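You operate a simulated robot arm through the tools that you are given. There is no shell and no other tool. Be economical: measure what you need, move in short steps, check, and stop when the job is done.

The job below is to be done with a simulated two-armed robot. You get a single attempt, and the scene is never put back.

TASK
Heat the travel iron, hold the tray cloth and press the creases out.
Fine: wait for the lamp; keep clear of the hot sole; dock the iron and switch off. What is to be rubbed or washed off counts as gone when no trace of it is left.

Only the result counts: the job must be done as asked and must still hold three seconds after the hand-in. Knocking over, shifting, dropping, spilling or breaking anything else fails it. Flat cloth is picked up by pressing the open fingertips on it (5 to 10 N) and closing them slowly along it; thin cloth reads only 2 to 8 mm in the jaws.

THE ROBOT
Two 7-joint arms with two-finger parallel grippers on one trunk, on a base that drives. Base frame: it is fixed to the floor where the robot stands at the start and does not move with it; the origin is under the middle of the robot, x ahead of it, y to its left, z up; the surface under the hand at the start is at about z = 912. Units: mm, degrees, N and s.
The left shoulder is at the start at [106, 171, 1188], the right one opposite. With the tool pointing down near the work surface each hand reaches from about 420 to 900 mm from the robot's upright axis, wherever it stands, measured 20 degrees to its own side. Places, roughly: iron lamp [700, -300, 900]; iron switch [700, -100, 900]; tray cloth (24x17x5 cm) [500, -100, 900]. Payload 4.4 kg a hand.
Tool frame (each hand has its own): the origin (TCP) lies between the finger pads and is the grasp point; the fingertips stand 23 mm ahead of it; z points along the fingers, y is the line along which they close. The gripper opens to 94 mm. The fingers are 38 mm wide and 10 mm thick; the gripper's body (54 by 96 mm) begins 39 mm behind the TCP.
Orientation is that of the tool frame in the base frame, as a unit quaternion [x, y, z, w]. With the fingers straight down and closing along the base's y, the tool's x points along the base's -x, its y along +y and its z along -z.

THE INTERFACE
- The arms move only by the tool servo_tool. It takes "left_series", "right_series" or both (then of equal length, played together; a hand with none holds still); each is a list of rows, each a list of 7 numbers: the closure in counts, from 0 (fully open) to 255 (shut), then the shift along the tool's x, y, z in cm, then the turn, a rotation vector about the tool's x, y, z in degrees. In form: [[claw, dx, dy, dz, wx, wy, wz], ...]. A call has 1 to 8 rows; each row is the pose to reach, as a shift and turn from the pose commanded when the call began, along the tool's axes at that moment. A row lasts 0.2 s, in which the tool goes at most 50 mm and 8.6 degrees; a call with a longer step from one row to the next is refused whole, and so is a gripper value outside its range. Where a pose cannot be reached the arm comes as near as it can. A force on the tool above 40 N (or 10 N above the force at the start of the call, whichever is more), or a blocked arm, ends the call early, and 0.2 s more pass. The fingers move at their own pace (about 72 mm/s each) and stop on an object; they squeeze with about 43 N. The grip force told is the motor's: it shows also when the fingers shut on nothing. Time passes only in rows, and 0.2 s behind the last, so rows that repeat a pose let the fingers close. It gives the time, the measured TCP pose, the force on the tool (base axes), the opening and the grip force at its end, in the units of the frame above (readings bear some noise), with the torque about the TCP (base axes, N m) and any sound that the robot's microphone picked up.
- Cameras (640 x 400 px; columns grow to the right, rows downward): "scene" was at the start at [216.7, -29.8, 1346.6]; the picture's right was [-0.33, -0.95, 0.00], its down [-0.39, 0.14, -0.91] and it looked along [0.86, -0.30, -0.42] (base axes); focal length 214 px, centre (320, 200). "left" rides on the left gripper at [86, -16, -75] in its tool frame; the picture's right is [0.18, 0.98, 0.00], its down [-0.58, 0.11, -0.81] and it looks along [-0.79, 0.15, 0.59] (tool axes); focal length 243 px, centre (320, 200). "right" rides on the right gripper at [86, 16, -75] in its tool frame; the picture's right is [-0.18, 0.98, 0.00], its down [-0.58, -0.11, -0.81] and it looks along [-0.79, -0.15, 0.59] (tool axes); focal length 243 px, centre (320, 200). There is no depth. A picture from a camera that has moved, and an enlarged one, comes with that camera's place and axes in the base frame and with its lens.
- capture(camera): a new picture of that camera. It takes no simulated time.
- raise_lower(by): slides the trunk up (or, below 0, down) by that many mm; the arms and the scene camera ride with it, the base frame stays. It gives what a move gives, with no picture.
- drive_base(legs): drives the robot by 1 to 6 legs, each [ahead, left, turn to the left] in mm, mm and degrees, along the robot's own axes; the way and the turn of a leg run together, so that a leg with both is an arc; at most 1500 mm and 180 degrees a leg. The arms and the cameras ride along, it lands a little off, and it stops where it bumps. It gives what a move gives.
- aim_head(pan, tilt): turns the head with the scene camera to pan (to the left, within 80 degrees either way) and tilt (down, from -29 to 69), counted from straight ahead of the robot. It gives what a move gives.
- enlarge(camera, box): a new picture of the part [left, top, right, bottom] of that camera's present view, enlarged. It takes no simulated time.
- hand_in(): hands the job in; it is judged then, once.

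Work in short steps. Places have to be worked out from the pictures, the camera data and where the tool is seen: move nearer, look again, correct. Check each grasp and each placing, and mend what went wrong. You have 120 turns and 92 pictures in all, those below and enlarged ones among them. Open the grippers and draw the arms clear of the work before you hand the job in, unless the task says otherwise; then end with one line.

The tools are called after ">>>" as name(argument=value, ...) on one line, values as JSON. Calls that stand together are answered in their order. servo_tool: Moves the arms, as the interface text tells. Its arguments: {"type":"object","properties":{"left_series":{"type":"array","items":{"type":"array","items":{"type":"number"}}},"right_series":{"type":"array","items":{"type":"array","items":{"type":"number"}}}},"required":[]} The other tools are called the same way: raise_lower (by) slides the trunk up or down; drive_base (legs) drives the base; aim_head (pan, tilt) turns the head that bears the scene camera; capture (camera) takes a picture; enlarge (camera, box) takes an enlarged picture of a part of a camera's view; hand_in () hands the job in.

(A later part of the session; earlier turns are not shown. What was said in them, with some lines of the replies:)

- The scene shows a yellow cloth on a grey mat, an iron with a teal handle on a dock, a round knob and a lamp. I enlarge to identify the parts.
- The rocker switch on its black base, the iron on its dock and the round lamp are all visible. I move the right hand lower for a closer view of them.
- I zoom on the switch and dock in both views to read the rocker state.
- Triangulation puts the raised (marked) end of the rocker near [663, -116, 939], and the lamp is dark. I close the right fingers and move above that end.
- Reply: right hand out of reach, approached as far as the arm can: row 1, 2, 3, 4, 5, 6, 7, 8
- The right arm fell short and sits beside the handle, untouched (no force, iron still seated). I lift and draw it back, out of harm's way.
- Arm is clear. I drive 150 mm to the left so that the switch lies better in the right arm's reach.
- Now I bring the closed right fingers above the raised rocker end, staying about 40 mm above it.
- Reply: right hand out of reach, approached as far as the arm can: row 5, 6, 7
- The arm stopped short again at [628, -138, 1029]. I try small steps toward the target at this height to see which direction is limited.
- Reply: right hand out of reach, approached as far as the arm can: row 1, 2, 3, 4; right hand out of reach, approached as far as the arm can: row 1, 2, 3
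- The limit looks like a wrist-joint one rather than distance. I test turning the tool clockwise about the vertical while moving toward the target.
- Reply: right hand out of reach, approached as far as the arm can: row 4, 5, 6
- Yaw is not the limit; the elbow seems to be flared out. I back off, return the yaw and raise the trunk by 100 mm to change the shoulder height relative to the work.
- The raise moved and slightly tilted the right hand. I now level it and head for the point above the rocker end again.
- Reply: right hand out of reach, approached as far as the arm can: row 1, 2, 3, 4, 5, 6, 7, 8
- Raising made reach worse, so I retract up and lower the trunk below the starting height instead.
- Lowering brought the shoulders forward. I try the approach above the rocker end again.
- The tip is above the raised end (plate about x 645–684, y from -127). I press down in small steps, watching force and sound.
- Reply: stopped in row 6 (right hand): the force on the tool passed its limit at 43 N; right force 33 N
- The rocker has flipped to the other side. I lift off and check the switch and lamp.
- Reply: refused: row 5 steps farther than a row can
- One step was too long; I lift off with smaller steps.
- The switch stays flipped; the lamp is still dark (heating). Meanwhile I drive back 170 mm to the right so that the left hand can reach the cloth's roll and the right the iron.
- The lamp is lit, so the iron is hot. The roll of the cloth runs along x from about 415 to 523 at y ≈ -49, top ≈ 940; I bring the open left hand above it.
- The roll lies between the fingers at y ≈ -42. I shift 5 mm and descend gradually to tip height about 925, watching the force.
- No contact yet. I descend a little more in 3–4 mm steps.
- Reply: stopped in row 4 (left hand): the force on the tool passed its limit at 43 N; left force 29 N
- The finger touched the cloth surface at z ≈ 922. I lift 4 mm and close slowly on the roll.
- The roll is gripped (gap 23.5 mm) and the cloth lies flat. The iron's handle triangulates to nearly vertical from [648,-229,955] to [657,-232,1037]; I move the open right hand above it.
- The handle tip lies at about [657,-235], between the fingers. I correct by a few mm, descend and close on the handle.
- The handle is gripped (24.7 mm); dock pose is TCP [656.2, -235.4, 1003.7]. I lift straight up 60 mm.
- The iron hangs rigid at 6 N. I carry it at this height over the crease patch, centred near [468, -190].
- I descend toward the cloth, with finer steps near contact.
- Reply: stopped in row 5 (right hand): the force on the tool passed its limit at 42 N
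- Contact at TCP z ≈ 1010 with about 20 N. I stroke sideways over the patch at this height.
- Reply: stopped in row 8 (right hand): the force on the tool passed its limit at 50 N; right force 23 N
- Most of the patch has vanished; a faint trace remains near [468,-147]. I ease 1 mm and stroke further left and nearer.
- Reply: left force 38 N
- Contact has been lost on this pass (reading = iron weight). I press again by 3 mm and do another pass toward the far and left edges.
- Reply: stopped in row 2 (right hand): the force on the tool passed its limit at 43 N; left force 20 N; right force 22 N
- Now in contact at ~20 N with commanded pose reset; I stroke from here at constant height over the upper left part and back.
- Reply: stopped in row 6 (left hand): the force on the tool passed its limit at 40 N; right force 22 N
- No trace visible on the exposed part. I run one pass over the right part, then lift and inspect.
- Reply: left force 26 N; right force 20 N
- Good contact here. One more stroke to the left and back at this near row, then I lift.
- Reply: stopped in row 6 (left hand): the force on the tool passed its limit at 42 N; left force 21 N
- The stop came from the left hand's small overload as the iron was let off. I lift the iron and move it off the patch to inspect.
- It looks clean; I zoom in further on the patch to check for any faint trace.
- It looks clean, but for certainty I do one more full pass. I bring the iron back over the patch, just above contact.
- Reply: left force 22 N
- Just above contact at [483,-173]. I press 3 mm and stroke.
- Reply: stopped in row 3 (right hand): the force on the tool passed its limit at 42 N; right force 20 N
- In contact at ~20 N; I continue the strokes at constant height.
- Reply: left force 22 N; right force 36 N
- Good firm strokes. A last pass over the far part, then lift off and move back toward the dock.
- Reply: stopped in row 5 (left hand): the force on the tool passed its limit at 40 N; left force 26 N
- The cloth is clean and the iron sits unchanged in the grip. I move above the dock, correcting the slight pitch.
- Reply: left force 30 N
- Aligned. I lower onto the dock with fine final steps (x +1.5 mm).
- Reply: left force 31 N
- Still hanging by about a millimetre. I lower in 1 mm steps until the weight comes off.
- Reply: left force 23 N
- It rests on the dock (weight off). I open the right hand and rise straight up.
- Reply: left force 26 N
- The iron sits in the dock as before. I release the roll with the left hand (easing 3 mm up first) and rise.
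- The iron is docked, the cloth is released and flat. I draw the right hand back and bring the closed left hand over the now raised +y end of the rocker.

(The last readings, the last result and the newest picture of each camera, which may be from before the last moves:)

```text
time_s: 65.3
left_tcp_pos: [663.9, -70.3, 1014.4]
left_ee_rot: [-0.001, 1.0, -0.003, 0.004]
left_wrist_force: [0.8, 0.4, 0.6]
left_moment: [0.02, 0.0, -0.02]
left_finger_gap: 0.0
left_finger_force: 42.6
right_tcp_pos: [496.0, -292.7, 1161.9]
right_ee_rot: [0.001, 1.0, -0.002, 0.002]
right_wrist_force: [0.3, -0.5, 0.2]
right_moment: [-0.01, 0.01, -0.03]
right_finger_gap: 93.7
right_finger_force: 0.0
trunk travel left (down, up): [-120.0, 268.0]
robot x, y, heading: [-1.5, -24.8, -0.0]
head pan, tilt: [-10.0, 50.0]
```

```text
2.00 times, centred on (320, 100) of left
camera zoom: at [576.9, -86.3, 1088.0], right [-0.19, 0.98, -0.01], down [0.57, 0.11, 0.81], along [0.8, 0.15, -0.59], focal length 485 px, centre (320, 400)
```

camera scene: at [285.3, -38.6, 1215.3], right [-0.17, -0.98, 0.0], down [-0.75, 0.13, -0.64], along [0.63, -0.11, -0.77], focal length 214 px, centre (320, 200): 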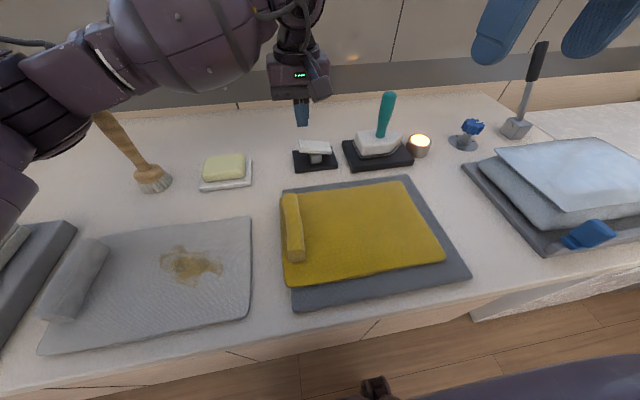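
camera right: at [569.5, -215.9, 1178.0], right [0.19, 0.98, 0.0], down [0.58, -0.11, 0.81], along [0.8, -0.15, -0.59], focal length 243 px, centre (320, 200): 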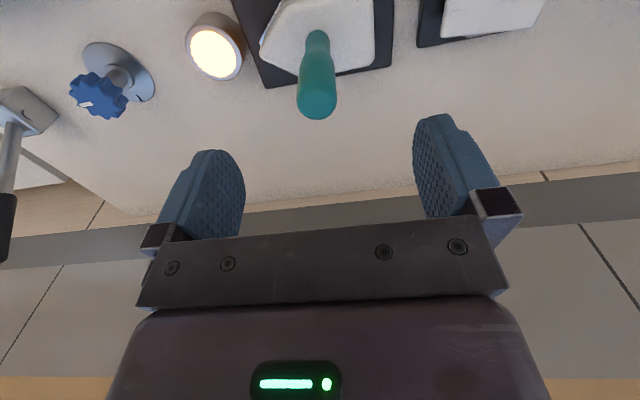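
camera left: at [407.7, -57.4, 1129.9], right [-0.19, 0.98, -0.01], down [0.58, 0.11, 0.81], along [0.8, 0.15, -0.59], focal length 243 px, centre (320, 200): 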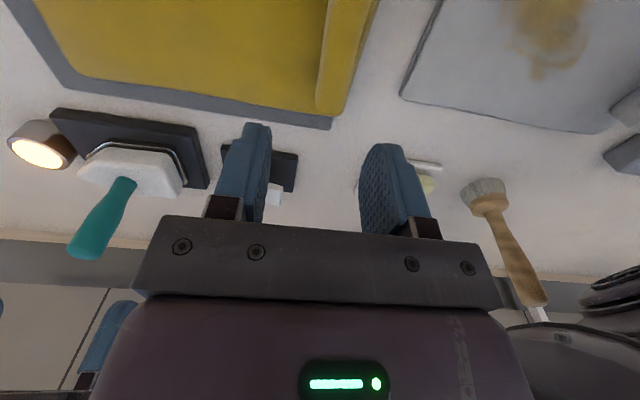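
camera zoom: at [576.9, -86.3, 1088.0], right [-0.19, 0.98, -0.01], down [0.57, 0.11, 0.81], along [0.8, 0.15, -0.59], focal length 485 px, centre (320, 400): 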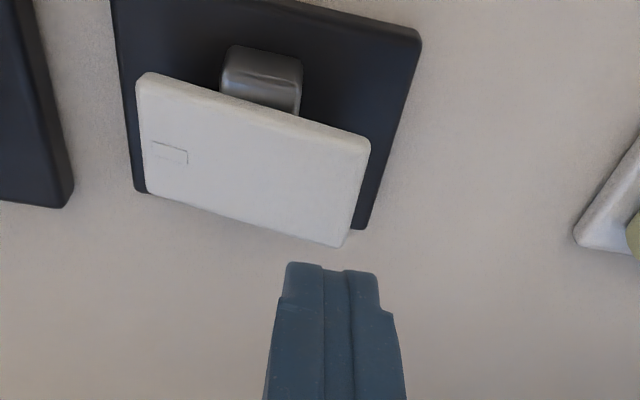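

The +y end of the plate ends at y ≈ -60, so y = -70 is right. I press down.

>>> servo_tool(left_series=[[255, 0, 0, 2, 0, 0, 0], [255, 0, 0, 3.8, 0, 0, 0], [255, 0, 0, 4.5, 0, 0, 0], [255, 0, 0, 5, 0, 0, 0], [255, 0, 0, 5.4, 0, 0, 0], [255, 0, 0, 5.8, 0, 0, 0], [255, 0, 0, 6.1, 0, 0, 0]])

>>> enlarge(camera="scene", box=[260, 70, 460, 200])

```text
time_s: 66.7
left_tcp_pos: [661.9, -71.0, 963.8]
left_ee_rot: [-0.003, 1.0, -0.007, 0.01]
left_wrist_force: [-9.3, 8.5, 26.9]
left_moment: [-0.08, 0.69, -0.26]
left_finger_gap: 0.0
left_finger_force: 42.1
right_tcp_pos: [493.9, -290.3, 1164.8]
right_ee_rot: [0.001, 1.0, -0.002, 0.005]
right_wrist_force: [0.5, 0.8, -0.2]
right_moment: [0.0, 0.03, 0.0]
right_finger_gap: 93.8
right_finger_force: 0.0
trunk travel left (down, up): [-120.0, 268.0]
robot x, y, heading: [-1.2, -24.3, 0.0]
head pan, tilt: [-10.0, 50.0]
stopped in row 7 (left hand): the force on the tool passed its limit at 43 N (the readings are from after the stop); the commanded pose is now the measured one
```

```text
3.08 times, centred on (360, 135) of scene
camera zoom: at [282.9, -37.0, 1216.1], right [-0.17, -0.98, 0.0], down [-0.75, 0.13, -0.64], along [0.63, -0.11, -0.76], focal length 660 px, centre (197, 400)
```

zoom: 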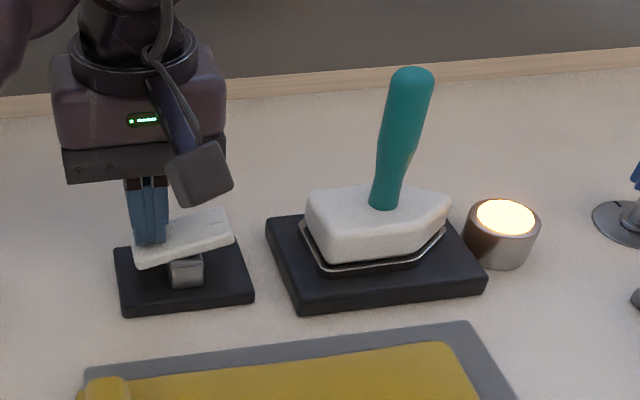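

The rocker has flipped back to its original tilt. I lift the left hand clear and open it while both arms draw back.

>>> servo_tool(left_series=[[255, 0, 0, -2, 0, 0, 0], [255, 0, 0, -6, 0, 0, 0], [255, 0, 0, -10, 0, 0, 0], [255, 2, 1, -14, 0, 0, 0], [0, 5, 3, -17, 0, 0, 0], [0, 9, 5, -19, 0, 0, 0], [0, 13, 7, -20, 0, 0, 0], [0, 16, 9, -22, 0, 0, 0]])

>>> capture(camera="scene")

>>> enlarge(camera="scene", box=[260, 80, 480, 220])

```text
time_s: 68.5
left_tcp_pos: [498.7, 22.2, 1178.0]
left_ee_rot: [-0.002, 1.0, -0.005, 0.009]
left_wrist_force: [-0.4, -0.2, 1.3]
left_moment: [-0.01, -0.05, 0.04]
left_finger_gap: 94.0
left_finger_force: 0.1
right_tcp_pos: [494.2, -292.1, 1164.3]
right_ee_rot: [0.0, 1.0, -0.001, 0.003]
right_wrist_force: [0.6, 1.0, -0.2]
right_moment: [0.02, -0.02, -0.01]
right_finger_gap: 93.9
right_finger_force: 0.0
trunk travel left (down, up): [-120.0, 268.0]
robot x, y, heading: [-1.0, -25.7, 0.1]
head pan, tilt: [-10.0, 50.0]
```

```text
30 pictures are left
camera scene: at [284.4, -38.1, 1215.8], right [-0.17, -0.98, 0.0], down [-0.75, 0.13, -0.64], along [0.63, -0.11, -0.77], focal length 214 px, centre (320, 200)
```

scene: 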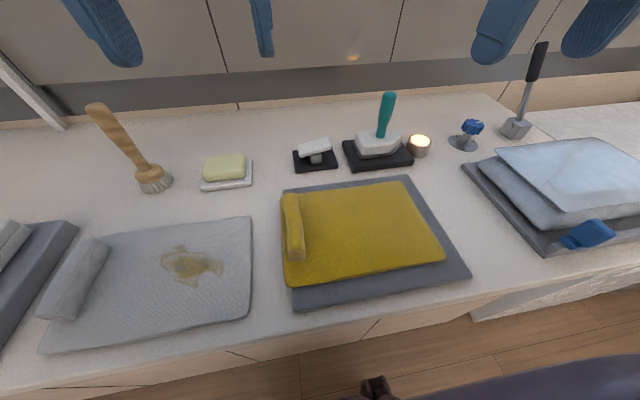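

```text
2.86 times, centred on (370, 150) of scene
camera zoom: at [284.4, -38.1, 1215.8], right [-0.17, -0.98, 0.0], down [-0.75, 0.13, -0.64], along [0.63, -0.11, -0.77], focal length 613 px, centre (177, 343)
```

zoom: 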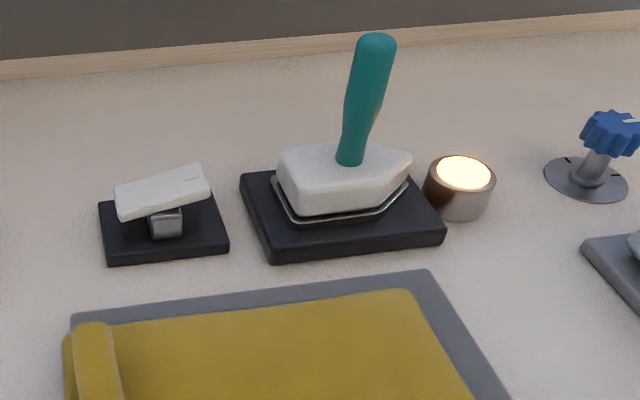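

The switch is back in its off tilt and the iron docked; the lamp still glows. I wait briefly to see whether it goes out, and check the cloth once more.

>>> servo_tool(left_series=[[0, 0, 0, 0, 0, 0, 0], [0, 0, 0, 0, 0, 0, 0], [0, 0, 0, 0, 0, 0, 0], [0, 0, 0, 0, 0, 0, 0], [0, 0, 0, 0, 0, 0, 0], [0, 0, 0, 0, 0, 0, 0], [0, 0, 0, 0, 0, 0, 0], [0, 0, 0, 0, 0, 0, 0]])

>>> enlarge(camera="scene", box=[270, 130, 480, 310])

```text
time_s: 70.3
left_tcp_pos: [501.2, 20.4, 1176.5]
left_ee_rot: [-0.003, 1.0, -0.005, 0.007]
left_wrist_force: [0.1, 0.1, -0.2]
left_moment: [0.01, -0.02, -0.01]
left_finger_gap: 94.2
left_finger_force: 0.0
right_tcp_pos: [495.3, -292.0, 1162.6]
right_ee_rot: [0.001, 1.0, -0.001, 0.002]
right_wrist_force: [0.1, -0.2, -0.7]
right_moment: [0.01, 0.03, 0.01]
right_finger_gap: 93.9
right_finger_force: 0.0
trunk travel left (down, up): [-120.0, 268.0]
robot x, y, heading: [0.8, -22.1, 0.1]
head pan, tilt: [-10.0, 50.0]
```

```text
2.22 times, centred on (375, 220) of scene
camera zoom: at [285.6, -38.5, 1215.2], right [-0.17, -0.98, 0.0], down [-0.75, 0.13, -0.64], along [0.63, -0.11, -0.77], focal length 477 px, centre (198, 156)
```

zoom: 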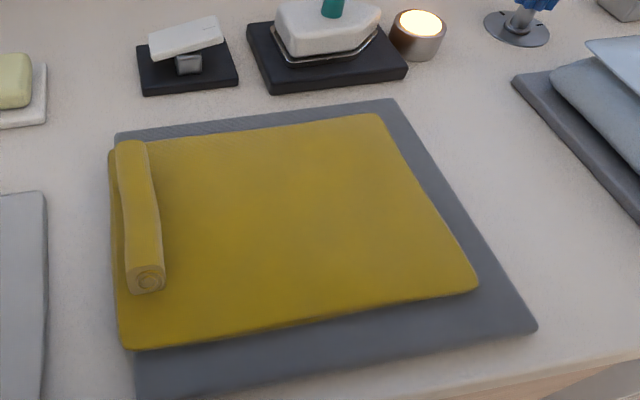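

The lamp remains lit; it may follow the iron's temperature. I wait some more seconds to see.

>>> servo_tool(left_series=[[0, 0, 0, 0, 0, 0, 0], [0, 0, 0, 0, 0, 0, 0], [0, 0, 0, 0, 0, 0, 0], [0, 0, 0, 0, 0, 0, 0], [0, 0, 0, 0, 0, 0, 0], [0, 0, 0, 0, 0, 0, 0], [0, 0, 0, 0, 0, 0, 0], [0, 0, 0, 0, 0, 0, 0]])

>>> servo_tool(left_series=[[0, 0, 0, 0, 0, 0, 0], [0, 0, 0, 0, 0, 0, 0], [0, 0, 0, 0, 0, 0, 0], [0, 0, 0, 0, 0, 0, 0], [0, 0, 0, 0, 0, 0, 0], [0, 0, 0, 0, 0, 0, 0], [0, 0, 0, 0, 0, 0, 0], [0, 0, 0, 0, 0, 0, 0]])

>>> servo_tool(left_series=[[0, 0, 0, 0, 0, 0, 0], [0, 0, 0, 0, 0, 0, 0], [0, 0, 0, 0, 0, 0, 0], [0, 0, 0, 0, 0, 0, 0], [0, 0, 0, 0, 0, 0, 0], [0, 0, 0, 0, 0, 0, 0], [0, 0, 0, 0, 0, 0, 0], [0, 0, 0, 0, 0, 0, 0]])

>>> servo_tool(left_series=[[0, 0, 0, 0, 0, 0, 0], [0, 0, 0, 0, 0, 0, 0], [0, 0, 0, 0, 0, 0, 0], [0, 0, 0, 0, 0, 0, 0], [0, 0, 0, 0, 0, 0, 0], [0, 0, 0, 0, 0, 0, 0], [0, 0, 0, 0, 0, 0, 0], [0, 0, 0, 0, 0, 0, 0]])

>>> enlarge(camera="scene", box=[270, 80, 480, 210])

```text
time_s: 72.1
left_tcp_pos: [501.1, 20.6, 1176.5]
left_ee_rot: [-0.003, 1.0, -0.003, 0.009]
left_wrist_force: [0.3, 0.1, -0.4]
left_moment: [0.0, -0.01, 0.0]
left_finger_gap: 94.1
left_finger_force: 0.1
right_tcp_pos: [496.3, -292.8, 1160.9]
right_ee_rot: [0.001, 1.0, -0.002, 0.003]
right_wrist_force: [-0.3, 0.5, -0.6]
right_moment: [-0.01, 0.02, -0.02]
right_finger_gap: 93.8
right_finger_force: 0.0
trunk travel left (down, up): [-120.0, 268.0]
robot x, y, heading: [1.8, -25.7, -0.0]
head pan, tilt: [-10.0, 50.0]
```

```text
time_s: 73.9
left_tcp_pos: [501.0, 21.6, 1177.6]
left_ee_rot: [-0.002, 1.0, -0.004, 0.008]
left_wrist_force: [-0.2, 0.3, -0.3]
left_moment: [-0.02, -0.03, -0.04]
left_finger_gap: 94.0
left_finger_force: 0.0
right_tcp_pos: [496.4, -292.6, 1161.4]
right_ee_rot: [0.001, 1.0, -0.003, 0.002]
right_wrist_force: [0.9, -0.6, -0.3]
right_moment: [-0.03, -0.02, -0.01]
right_finger_gap: 93.7
right_finger_force: 0.1
trunk travel left (down, up): [-120.0, 268.0]
robot x, y, heading: [2.0, -24.6, -0.2]
head pan, tilt: [-10.0, 50.0]
```

```text
time_s: 75.7
left_tcp_pos: [502.2, 20.0, 1178.1]
left_ee_rot: [-0.002, 1.0, -0.005, 0.008]
left_wrist_force: [-0.6, -0.2, 0.6]
left_moment: [-0.02, 0.0, 0.0]
left_finger_gap: 94.0
left_finger_force: 0.0
right_tcp_pos: [496.9, -293.5, 1161.3]
right_ee_rot: [0.001, 1.0, -0.001, 0.003]
right_wrist_force: [0.3, -0.4, -0.1]
right_moment: [-0.03, -0.02, 0.0]
right_finger_gap: 93.9
right_finger_force: 0.0
trunk travel left (down, up): [-120.0, 268.0]
robot x, y, heading: [-2.4, -21.0, -0.0]
head pan, tilt: [-10.0, 50.0]
```

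```text
time_s: 77.5
left_tcp_pos: [499.9, 20.6, 1177.0]
left_ee_rot: [-0.002, 1.0, -0.004, 0.008]
left_wrist_force: [0.4, 0.4, 0.1]
left_moment: [0.0, 0.02, 0.03]
left_finger_gap: 94.0
left_finger_force: 0.0
right_tcp_pos: [496.3, -292.7, 1161.6]
right_ee_rot: [0.001, 1.0, -0.002, 0.002]
right_wrist_force: [0.5, -0.2, -0.7]
right_moment: [-0.01, 0.01, 0.04]
right_finger_gap: 94.1
right_finger_force: 0.0
trunk travel left (down, up): [-120.0, 268.0]
robot x, y, heading: [-0.1, -27.2, 0.1]
head pan, tilt: [-10.0, 50.0]
```

```text
3.05 times, centred on (375, 145) of scene
camera zoom: at [285.6, -38.5, 1215.2], right [-0.17, -0.98, 0.0], down [-0.75, 0.13, -0.64], along [0.63, -0.11, -0.77], focal length 654 px, centre (152, 368)
```

zoom: 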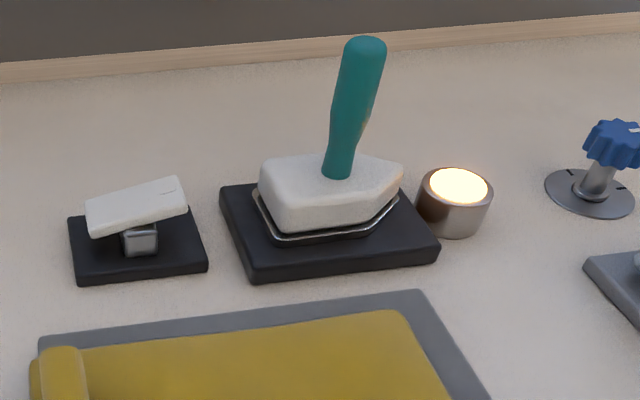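

The rocker clearly sits in the original off tilt; the lamp likely cools slowly. I wait about 11 s more and look again.

>>> servo_tool(left_series=[[0, 0, 0, 0, 0, 0, 0], [0, 0, 0, 0, 0, 0, 0], [0, 0, 0, 0, 0, 0, 0], [0, 0, 0, 0, 0, 0, 0], [0, 0, 0, 0, 0, 0, 0], [0, 0, 0, 0, 0, 0, 0], [0, 0, 0, 0, 0, 0, 0], [0, 0, 0, 0, 0, 0, 0]])

>>> servo_tool(left_series=[[0, 0, 0, 0, 0, 0, 0], [0, 0, 0, 0, 0, 0, 0], [0, 0, 0, 0, 0, 0, 0], [0, 0, 0, 0, 0, 0, 0], [0, 0, 0, 0, 0, 0, 0], [0, 0, 0, 0, 0, 0, 0], [0, 0, 0, 0, 0, 0, 0], [0, 0, 0, 0, 0, 0, 0]])

>>> servo_tool(left_series=[[0, 0, 0, 0, 0, 0, 0], [0, 0, 0, 0, 0, 0, 0], [0, 0, 0, 0, 0, 0, 0], [0, 0, 0, 0, 0, 0, 0], [0, 0, 0, 0, 0, 0, 0], [0, 0, 0, 0, 0, 0, 0], [0, 0, 0, 0, 0, 0, 0], [0, 0, 0, 0, 0, 0, 0]])

>>> servo_tool(left_series=[[0, 0, 0, 0, 0, 0, 0], [0, 0, 0, 0, 0, 0, 0], [0, 0, 0, 0, 0, 0, 0], [0, 0, 0, 0, 0, 0, 0], [0, 0, 0, 0, 0, 0, 0], [0, 0, 0, 0, 0, 0, 0], [0, 0, 0, 0, 0, 0, 0], [0, 0, 0, 0, 0, 0, 0]])

>>> servo_tool(left_series=[[0, 0, 0, 0, 0, 0, 0], [0, 0, 0, 0, 0, 0, 0], [0, 0, 0, 0, 0, 0, 0], [0, 0, 0, 0, 0, 0, 0], [0, 0, 0, 0, 0, 0, 0], [0, 0, 0, 0, 0, 0, 0], [0, 0, 0, 0, 0, 0, 0], [0, 0, 0, 0, 0, 0, 0]])

>>> servo_tool(left_series=[[0, 0, 0, 0, 0, 0, 0], [0, 0, 0, 0, 0, 0, 0], [0, 0, 0, 0, 0, 0, 0], [0, 0, 0, 0, 0, 0, 0], [0, 0, 0, 0, 0, 0, 0], [0, 0, 0, 0, 0, 0, 0], [0, 0, 0, 0, 0, 0, 0], [0, 0, 0, 0, 0, 0, 0]])

>>> capture(camera="scene")

```text
time_s: 79.3
left_tcp_pos: [499.7, 21.3, 1177.0]
left_ee_rot: [-0.003, 1.0, -0.004, 0.008]
left_wrist_force: [-0.2, 0.8, 0.2]
left_moment: [0.0, 0.02, 0.02]
left_finger_gap: 93.7
left_finger_force: 0.1
right_tcp_pos: [495.5, -293.5, 1161.5]
right_ee_rot: [0.002, 1.0, -0.002, 0.002]
right_wrist_force: [-0.8, -0.5, -0.5]
right_moment: [-0.01, 0.0, -0.01]
right_finger_gap: 93.8
right_finger_force: 0.2
trunk travel left (down, up): [-120.0, 268.0]
robot x, y, heading: [-0.1, -26.7, -0.2]
head pan, tilt: [-10.0, 50.0]
```

```text
time_s: 81.1
left_tcp_pos: [500.5, 21.1, 1177.0]
left_ee_rot: [-0.003, 1.0, -0.004, 0.009]
left_wrist_force: [0.5, 0.8, -0.6]
left_moment: [0.02, 0.0, 0.01]
left_finger_gap: 94.1
left_finger_force: 0.3
right_tcp_pos: [495.9, -293.0, 1162.1]
right_ee_rot: [0.001, 1.0, -0.002, 0.003]
right_wrist_force: [0.6, -0.3, -0.4]
right_moment: [-0.02, 0.02, -0.01]
right_finger_gap: 94.0
right_finger_force: 0.1
trunk travel left (down, up): [-120.0, 268.0]
robot x, y, heading: [3.6, -26.3, 0.0]
head pan, tilt: [-10.0, 50.0]
```

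```text
time_s: 82.9
left_tcp_pos: [501.2, 21.1, 1176.9]
left_ee_rot: [-0.004, 1.0, -0.004, 0.007]
left_wrist_force: [0.0, -0.2, -0.1]
left_moment: [0.04, -0.01, 0.01]
left_finger_gap: 94.0
left_finger_force: 0.0
right_tcp_pos: [494.8, -293.1, 1161.5]
right_ee_rot: [0.0, 1.0, -0.001, 0.003]
right_wrist_force: [-0.7, 0.7, -0.5]
right_moment: [0.04, 0.0, 0.0]
right_finger_gap: 93.9
right_finger_force: 0.1
trunk travel left (down, up): [-120.0, 268.0]
robot x, y, heading: [0.7, -27.8, 0.1]
head pan, tilt: [-10.0, 50.0]
```

```text
time_s: 84.7
left_tcp_pos: [501.2, 21.2, 1177.1]
left_ee_rot: [-0.002, 1.0, -0.005, 0.007]
left_wrist_force: [-1.3, -0.7, 0.6]
left_moment: [0.02, -0.02, -0.01]
left_finger_gap: 94.0
left_finger_force: 0.1
right_tcp_pos: [496.1, -292.1, 1161.7]
right_ee_rot: [0.001, 1.0, -0.002, 0.002]
right_wrist_force: [-0.1, -0.3, -0.1]
right_moment: [-0.01, -0.01, -0.01]
right_finger_gap: 94.1
right_finger_force: 0.1
trunk travel left (down, up): [-120.0, 268.0]
robot x, y, heading: [2.5, -30.4, -0.1]
head pan, tilt: [-10.0, 50.0]
```

```text
time_s: 86.5
left_tcp_pos: [501.2, 21.7, 1176.5]
left_ee_rot: [-0.003, 1.0, -0.005, 0.009]
left_wrist_force: [-0.2, -0.2, 0.0]
left_moment: [0.04, -0.01, -0.02]
left_finger_gap: 94.1
left_finger_force: 0.3
right_tcp_pos: [495.4, -292.4, 1161.8]
right_ee_rot: [0.001, 1.0, -0.002, 0.002]
right_wrist_force: [-1.1, -0.2, 0.0]
right_moment: [-0.01, 0.0, 0.0]
right_finger_gap: 94.0
right_finger_force: 0.0
trunk travel left (down, up): [-120.0, 268.0]
robot x, y, heading: [-3.5, -23.2, 0.0]
head pan, tilt: [-10.0, 50.0]
```

```text
time_s: 88.3
left_tcp_pos: [501.8, 21.1, 1177.5]
left_ee_rot: [-0.003, 1.0, -0.004, 0.008]
left_wrist_force: [0.0, -0.5, 0.2]
left_moment: [-0.01, -0.01, -0.01]
left_finger_gap: 94.1
left_finger_force: 0.0
right_tcp_pos: [494.4, -292.1, 1162.5]
right_ee_rot: [0.0, 1.0, -0.002, 0.003]
right_wrist_force: [0.8, -0.1, -0.6]
right_moment: [0.02, 0.01, -0.03]
right_finger_gap: 93.8
right_finger_force: 0.0
trunk travel left (down, up): [-120.0, 268.0]
robot x, y, heading: [1.5, -26.2, 0.1]
head pan, tilt: [-10.0, 50.0]
```

```text
26 pictures are left
camera scene: at [285.6, -38.5, 1215.2], right [-0.17, -0.98, 0.0], down [-0.75, 0.13, -0.64], along [0.63, -0.11, -0.77], focal length 214 px, centre (320, 200)
```

scene: 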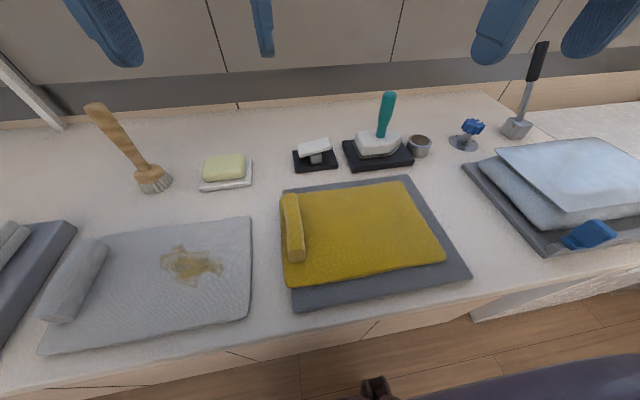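

The lamp is out, the iron is docked and switched off, the cloth shows no trace of creases, and both hands are open and clear. I hand in.

>>> hand_in()

```text
The job is handed in.
```

I heated the iron until the lamp lit and pressed the tray cloth until no crease showed. The iron is docked, switched off and its lamp is out; the cloth shifted about 1 cm on its mat while I worked.
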